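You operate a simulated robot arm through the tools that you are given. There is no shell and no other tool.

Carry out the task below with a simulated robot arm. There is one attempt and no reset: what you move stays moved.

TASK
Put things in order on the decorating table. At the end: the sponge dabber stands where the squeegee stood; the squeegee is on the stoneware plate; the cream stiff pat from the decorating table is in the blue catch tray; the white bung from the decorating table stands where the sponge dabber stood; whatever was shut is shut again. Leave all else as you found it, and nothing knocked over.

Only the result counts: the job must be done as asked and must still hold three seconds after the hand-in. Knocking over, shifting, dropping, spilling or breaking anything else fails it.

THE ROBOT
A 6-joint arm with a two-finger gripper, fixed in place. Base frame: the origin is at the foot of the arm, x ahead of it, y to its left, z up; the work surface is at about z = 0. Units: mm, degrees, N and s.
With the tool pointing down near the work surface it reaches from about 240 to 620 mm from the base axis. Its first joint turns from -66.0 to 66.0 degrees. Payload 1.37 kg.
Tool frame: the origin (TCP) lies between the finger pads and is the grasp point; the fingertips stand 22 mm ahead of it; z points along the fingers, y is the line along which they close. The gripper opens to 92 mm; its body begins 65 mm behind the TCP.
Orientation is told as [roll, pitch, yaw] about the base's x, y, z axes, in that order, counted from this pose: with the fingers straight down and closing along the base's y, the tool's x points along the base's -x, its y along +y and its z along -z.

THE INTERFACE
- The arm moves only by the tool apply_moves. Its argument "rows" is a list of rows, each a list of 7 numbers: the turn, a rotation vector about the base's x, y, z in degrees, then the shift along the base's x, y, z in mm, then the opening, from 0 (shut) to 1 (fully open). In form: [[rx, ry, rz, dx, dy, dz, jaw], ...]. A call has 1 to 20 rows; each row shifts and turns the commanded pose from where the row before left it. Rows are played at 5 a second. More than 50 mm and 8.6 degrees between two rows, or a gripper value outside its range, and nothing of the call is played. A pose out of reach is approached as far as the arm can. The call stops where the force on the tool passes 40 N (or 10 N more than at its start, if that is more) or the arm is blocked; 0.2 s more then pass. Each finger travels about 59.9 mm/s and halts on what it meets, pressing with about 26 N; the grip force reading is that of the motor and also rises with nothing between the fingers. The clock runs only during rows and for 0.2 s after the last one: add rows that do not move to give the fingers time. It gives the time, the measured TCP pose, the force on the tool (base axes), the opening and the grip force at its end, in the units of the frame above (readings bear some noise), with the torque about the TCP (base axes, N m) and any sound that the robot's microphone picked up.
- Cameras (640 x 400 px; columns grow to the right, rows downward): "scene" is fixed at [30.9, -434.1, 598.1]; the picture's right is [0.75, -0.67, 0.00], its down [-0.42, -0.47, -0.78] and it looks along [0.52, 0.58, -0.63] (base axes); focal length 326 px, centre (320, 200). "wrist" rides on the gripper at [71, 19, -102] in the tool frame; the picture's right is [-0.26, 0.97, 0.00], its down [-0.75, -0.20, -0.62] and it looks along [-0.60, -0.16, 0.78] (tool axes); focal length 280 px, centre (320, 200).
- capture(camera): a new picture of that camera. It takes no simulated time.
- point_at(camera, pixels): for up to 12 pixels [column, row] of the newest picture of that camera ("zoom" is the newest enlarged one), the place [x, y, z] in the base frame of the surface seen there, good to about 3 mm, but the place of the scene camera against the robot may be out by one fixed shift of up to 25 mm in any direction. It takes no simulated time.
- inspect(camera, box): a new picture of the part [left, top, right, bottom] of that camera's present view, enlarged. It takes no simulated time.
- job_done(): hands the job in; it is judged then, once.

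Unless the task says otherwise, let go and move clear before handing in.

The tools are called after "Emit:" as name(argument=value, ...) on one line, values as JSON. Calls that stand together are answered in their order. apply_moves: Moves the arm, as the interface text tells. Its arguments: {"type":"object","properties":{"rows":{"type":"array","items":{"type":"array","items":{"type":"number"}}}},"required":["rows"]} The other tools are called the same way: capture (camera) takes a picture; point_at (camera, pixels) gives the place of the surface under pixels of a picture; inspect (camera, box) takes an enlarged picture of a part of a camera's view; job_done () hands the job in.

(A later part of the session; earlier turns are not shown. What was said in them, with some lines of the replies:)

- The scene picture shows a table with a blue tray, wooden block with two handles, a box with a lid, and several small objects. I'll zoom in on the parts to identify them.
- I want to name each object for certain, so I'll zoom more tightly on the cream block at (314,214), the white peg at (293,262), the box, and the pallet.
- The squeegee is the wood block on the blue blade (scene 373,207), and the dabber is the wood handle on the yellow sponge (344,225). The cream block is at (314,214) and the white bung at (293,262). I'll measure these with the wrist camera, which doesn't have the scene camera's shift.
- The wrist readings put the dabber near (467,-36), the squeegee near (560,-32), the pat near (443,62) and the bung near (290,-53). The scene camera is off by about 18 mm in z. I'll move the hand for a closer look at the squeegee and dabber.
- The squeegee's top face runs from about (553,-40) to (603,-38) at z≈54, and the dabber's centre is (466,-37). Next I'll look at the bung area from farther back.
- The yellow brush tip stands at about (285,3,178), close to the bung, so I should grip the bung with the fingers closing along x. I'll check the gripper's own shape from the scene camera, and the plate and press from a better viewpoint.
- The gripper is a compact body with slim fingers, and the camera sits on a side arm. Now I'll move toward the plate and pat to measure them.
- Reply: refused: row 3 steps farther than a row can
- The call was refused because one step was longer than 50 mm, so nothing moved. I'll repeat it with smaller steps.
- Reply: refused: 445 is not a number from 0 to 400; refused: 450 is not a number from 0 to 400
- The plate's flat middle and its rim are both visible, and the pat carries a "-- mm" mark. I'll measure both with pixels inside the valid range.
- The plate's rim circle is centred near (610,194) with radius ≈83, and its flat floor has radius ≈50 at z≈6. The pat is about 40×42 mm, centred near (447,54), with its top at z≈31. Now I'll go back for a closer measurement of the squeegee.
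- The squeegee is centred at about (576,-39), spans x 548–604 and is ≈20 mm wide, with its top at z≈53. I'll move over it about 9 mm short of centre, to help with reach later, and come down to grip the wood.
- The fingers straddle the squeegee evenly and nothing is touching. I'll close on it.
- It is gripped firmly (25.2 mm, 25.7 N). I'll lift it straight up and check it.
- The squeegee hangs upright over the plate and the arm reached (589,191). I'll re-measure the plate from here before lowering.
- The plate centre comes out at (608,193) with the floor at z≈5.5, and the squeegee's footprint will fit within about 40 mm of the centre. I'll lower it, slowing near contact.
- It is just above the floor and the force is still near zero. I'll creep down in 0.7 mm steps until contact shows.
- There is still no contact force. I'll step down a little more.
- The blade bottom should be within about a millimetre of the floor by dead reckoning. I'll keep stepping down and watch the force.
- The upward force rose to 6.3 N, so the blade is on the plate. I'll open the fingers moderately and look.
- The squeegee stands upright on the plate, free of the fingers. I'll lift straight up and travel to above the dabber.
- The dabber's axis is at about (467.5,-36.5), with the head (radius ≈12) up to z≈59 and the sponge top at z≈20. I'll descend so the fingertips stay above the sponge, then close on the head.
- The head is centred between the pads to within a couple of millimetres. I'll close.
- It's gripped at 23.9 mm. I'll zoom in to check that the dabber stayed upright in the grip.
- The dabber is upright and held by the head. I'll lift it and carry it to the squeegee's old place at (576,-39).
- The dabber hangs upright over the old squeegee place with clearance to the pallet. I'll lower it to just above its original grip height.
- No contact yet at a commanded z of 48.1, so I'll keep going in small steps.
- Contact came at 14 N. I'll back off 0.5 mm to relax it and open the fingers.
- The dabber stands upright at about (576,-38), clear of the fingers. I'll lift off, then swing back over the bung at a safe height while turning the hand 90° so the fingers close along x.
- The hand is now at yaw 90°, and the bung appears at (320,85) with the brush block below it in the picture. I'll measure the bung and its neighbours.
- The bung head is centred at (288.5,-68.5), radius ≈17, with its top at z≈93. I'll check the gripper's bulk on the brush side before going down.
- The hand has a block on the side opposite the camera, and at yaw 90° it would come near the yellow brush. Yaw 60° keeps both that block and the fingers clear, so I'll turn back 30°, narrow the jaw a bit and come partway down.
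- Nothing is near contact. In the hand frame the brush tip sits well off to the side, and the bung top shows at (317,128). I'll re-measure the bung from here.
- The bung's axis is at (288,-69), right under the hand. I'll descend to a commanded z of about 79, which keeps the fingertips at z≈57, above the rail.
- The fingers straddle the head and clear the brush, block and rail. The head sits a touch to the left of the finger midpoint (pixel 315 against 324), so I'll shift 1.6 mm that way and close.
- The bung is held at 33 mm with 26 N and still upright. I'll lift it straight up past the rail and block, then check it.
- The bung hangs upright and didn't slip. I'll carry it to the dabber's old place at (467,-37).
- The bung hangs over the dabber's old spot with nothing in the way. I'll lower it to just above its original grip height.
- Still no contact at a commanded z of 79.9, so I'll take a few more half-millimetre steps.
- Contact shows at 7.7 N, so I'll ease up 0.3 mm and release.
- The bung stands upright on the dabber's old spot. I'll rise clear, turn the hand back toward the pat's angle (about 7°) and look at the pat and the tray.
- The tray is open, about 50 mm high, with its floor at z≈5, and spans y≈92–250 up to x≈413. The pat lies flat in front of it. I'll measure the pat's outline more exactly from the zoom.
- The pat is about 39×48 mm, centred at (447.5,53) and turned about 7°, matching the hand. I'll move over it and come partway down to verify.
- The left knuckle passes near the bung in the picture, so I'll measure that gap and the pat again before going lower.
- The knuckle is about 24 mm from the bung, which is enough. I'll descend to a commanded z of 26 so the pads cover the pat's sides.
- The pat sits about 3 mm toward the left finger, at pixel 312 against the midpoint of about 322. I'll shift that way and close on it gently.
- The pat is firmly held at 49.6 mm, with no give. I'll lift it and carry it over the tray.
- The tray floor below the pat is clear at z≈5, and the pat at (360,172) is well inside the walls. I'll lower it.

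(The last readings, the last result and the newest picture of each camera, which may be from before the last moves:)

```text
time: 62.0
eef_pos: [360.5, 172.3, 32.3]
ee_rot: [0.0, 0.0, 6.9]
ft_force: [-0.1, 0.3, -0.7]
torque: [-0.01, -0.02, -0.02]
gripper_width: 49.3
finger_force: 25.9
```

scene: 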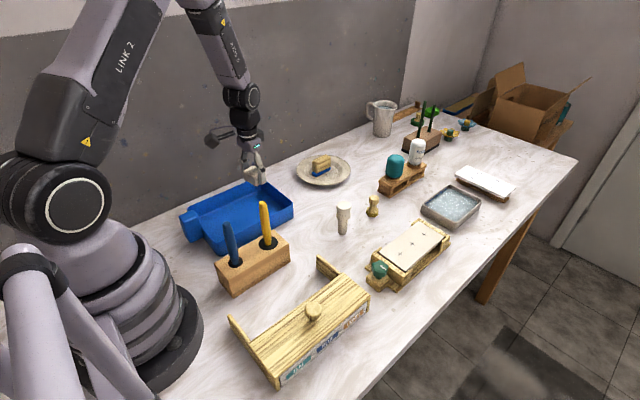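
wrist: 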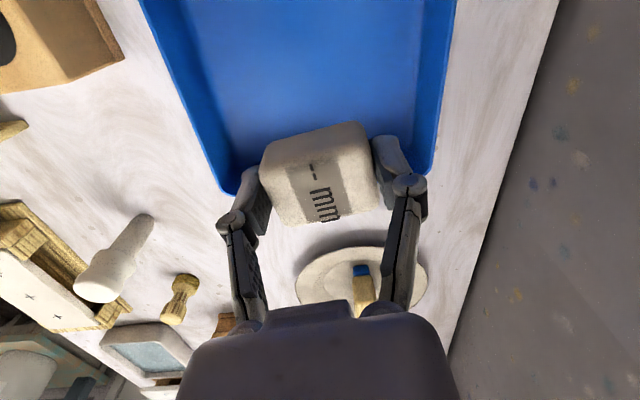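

Still free at a commanded z of 32.5, so I'll continue in small steps.

Emit:
apply_moves(rows=[[0, 0, 0, 0, 0, -0.8, 0.2], [0, 0, 0, 0, 0, 0, 0.2], [0, 0, 0, 0, 0, 0, 0.2]])

Emit:
apply_moves(rows=[[0, 0, 0, 0, 0, -0.7, 0.2], [0, 0, 0, 0, 0, 0, 0.2], [0, 0, 0, 0, 0, 0, 0.2]])

```text
time: 62.8
eef_pos: [360.0, 172.5, 32.2]
ee_rot: [-0.1, 0.0, 6.9]
ft_force: [-0.9, 0.5, -1.5]
torque: [0.01, 0.0, 0.01]
gripper_width: 49.3
finger_force: 25.2
```

```text
time: 63.6
eef_pos: [359.6, 173.1, 30.8]
ee_rot: [0.1, 0.0, 7.0]
ft_force: [0.0, -0.6, -0.3]
torque: [-0.02, 0.0, -0.01]
gripper_width: 49.4
finger_force: 26.0
```

Emit:
apply_moves(rows=[[0, 0, 0, 0, 0, -0.7, 0.2], [0, 0, 0, 0, 0, 0, 0.2], [0, 0, 0, 0, 0, 0, 0.2]])

Emit:
apply_moves(rows=[[0, 0, 0, 0, 0, -0.6, 0.2], [0, 0, 0, 0, 0, 0, 0.2], [0, 0, 0, 0, 0, 0, 0.2]])

```text
time: 64.4
eef_pos: [360.7, 173.4, 29.7]
ee_rot: [0.0, 0.0, 7.0]
ft_force: [-0.3, -0.9, -1.8]
torque: [0.02, 0.03, -0.03]
gripper_width: 49.4
finger_force: 26.2
```

```text
time: 65.2
eef_pos: [360.9, 173.5, 30.4]
ee_rot: [-0.1, -0.1, 7.0]
ft_force: [-3.1, -1.1, 14.7]
torque: [-0.03, 0.1, 0.04]
gripper_width: 49.3
finger_force: 25.5
```

Contact with the tray floor came at 14.7 N. I'll ease up 0.5 mm and open.

Emit:
apply_moves(rows=[[0, 0, 0, 0, 0, 0.5, 0.3], [0, 0, 0, 0, 0, 0, 0.56], [0, 0, 0, 0, 0, 0, 0.62], [0, 0, 0, 0, 0, 0, 0.68], [0, 0, 0, 0, 0, 0, 0.72], [0, 0, 0, 0, 0, 0, 0.72]])

Emit:
capture(camera="wrist")

Emit:
inspect(camera="scene", box=[170, 120, 310, 260])

```text
time: 66.6
eef_pos: [360.8, 172.5, 30.8]
ee_rot: [0.0, -0.1, 7.0]
ft_force: [0.5, 0.3, 0.8]
torque: [0.0, 0.0, 0.01]
gripper_width: 66.3
finger_force: 0.0
```

```text
taken
```

wrist: 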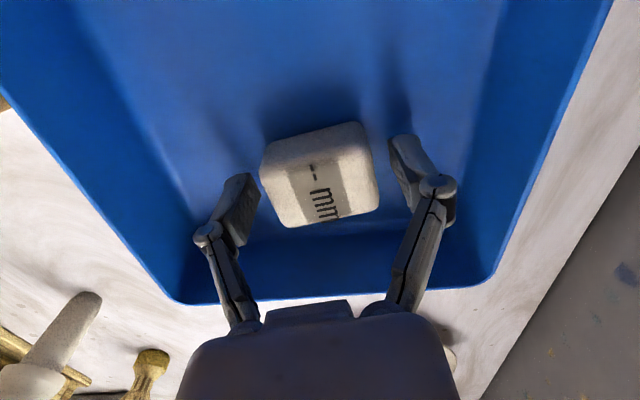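

```text
2.86 times, centred on (240, 190) of scene
```

zoom: 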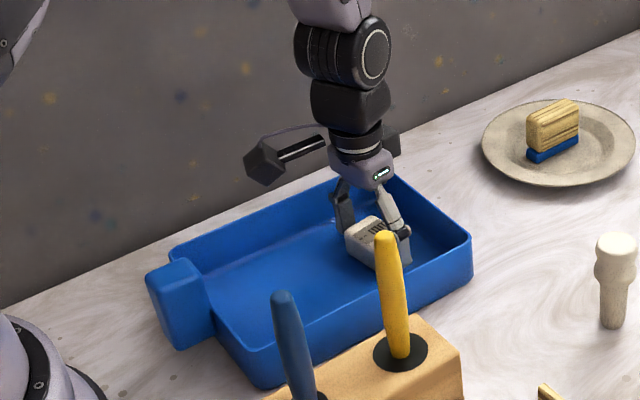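

The pat lies flat in the tray, free of the fingers. I'll lift straight out and check the whole table.

Emit:
apply_moves(rows=[[0, 0, 0, 0, 0, 10, 0.72], [0, 0, 0, 0, 0, 30, 0.72], [0, 0, 0, 0, 0, 40, 0.72], [0, 0, 0, 0, 0, 45, 0.8], [0, 0, 0, 0, 0, 45, 0.8], [0, 0, -7, 10, -30, 30, 0.8], [0, 0, 0, 10, -30, 20, 0.8], [0, 0, 0, 0, -16, 20, 0.8], [0, 0, 0, 0, 0, 0, 0.8]])

Emit:
capture(camera="wrist")

Emit:
capture(camera="scene")

```text
time: 68.6
eef_pos: [380.8, 96.4, 268.7]
ee_rot: [0.0, 0.0, 0.0]
ft_force: [-0.1, 0.5, 0.1]
torque: [0.04, 0.02, -0.02]
gripper_width: 73.8
finger_force: 0.0
```

```text
taken
```

wrist: 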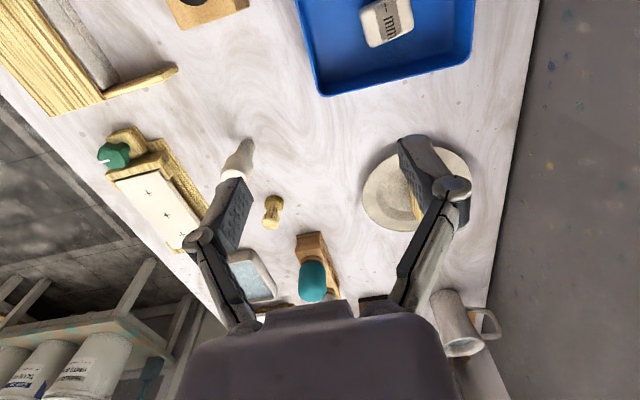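

```text
taken
```

scene: 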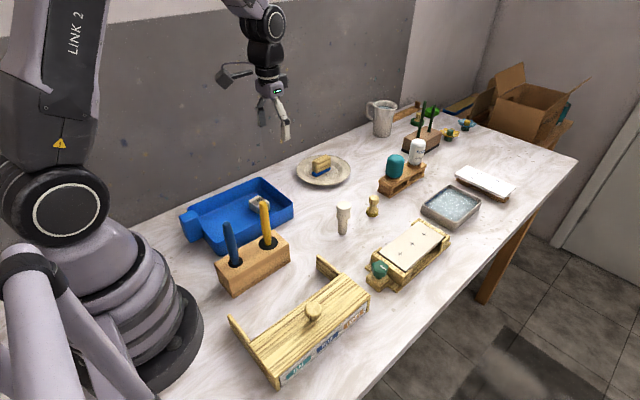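

All four moves look done and nothing has toppled. I'll verify the final spots against the recorded ones.

Emit:
inspect(camera="scene", box=[290, 140, 410, 250])

Emit:
point_at(camera="scene", pixels=[[373, 200], [372, 213], [343, 207], [343, 231], [320, 160], [260, 203], [322, 180], [313, 310], [245, 210], [393, 165]])

Emit:
point_at(camera="wrist", pixels=[[273, 216], [276, 200], [385, 22], [240, 150], [420, 200]])

Emit:
inspect(camera="scene", box=[170, 170, 400, 390])

```text
3.64 times, centred on (350, 195) of scene
```

zoom: 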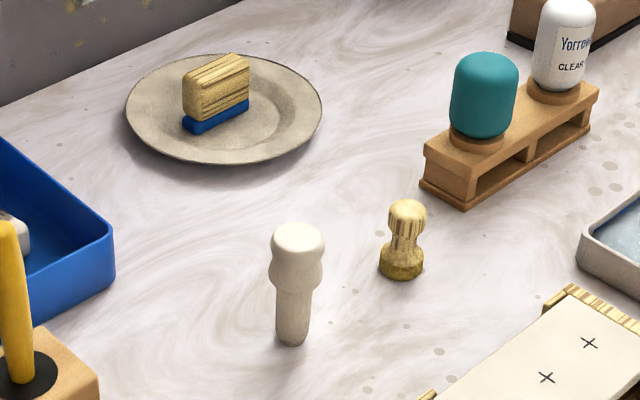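

```text
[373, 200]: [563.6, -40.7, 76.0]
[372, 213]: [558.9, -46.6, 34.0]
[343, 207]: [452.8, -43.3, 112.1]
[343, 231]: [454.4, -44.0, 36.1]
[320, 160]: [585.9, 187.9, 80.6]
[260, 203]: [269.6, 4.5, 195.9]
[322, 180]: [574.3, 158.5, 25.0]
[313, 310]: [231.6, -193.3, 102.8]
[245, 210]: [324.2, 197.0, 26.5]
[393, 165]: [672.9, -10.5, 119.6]
```

```text
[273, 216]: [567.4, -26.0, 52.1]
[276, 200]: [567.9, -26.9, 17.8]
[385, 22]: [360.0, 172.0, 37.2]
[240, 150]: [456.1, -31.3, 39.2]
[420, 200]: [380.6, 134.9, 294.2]
```

```text
1.82 times, centred on (285, 280) of scene
```

zoom: 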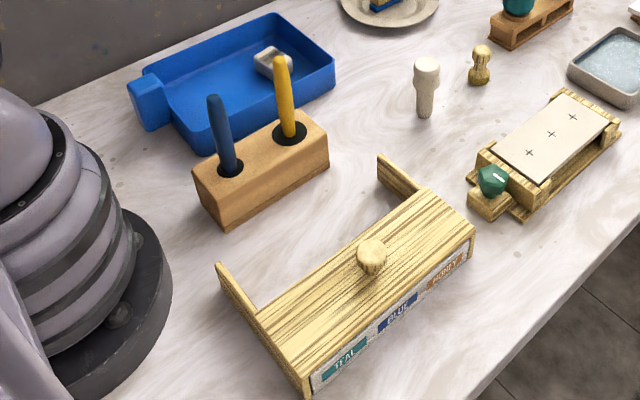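

The latest views show each item in place:
- **Squeegee:** upright on the plate.
- **Dabber:** standing at the squeegee's old spot (scene 373,207).
- **Bung:** standing at the dabber's old spot (343,231).
- **Pat:** flat in the blue tray.

The lidded box and everything else look unchanged and the hand is clear, so I'll hand in.

Emit:
job_done()

```text
The job is handed in.
```

The job is handed in, and all four moves were completed in one pass with nothing knocked over.

- **Squeegee:** it stands upright on the flat middle of the stoneware plate.
- **Sponge dabber:** it stands where the squeegee was, within a few millimetres.
- **White bung:** it stands upright where the dabber was, within a few millimetres.
- **Cream pat:** it lies flat in the blue catch tray. I took the block marked "-- mm" to be the cream stiff pat, because it was the only cream one on the table and it felt stiff in the grip.
- **Shut items:** I never opened the lidded box, so it is as I found it.

The last pictures showed no visible shift in anything else, and the hand was clear of everything at hand-in. The result of the judging was not reported back to me.
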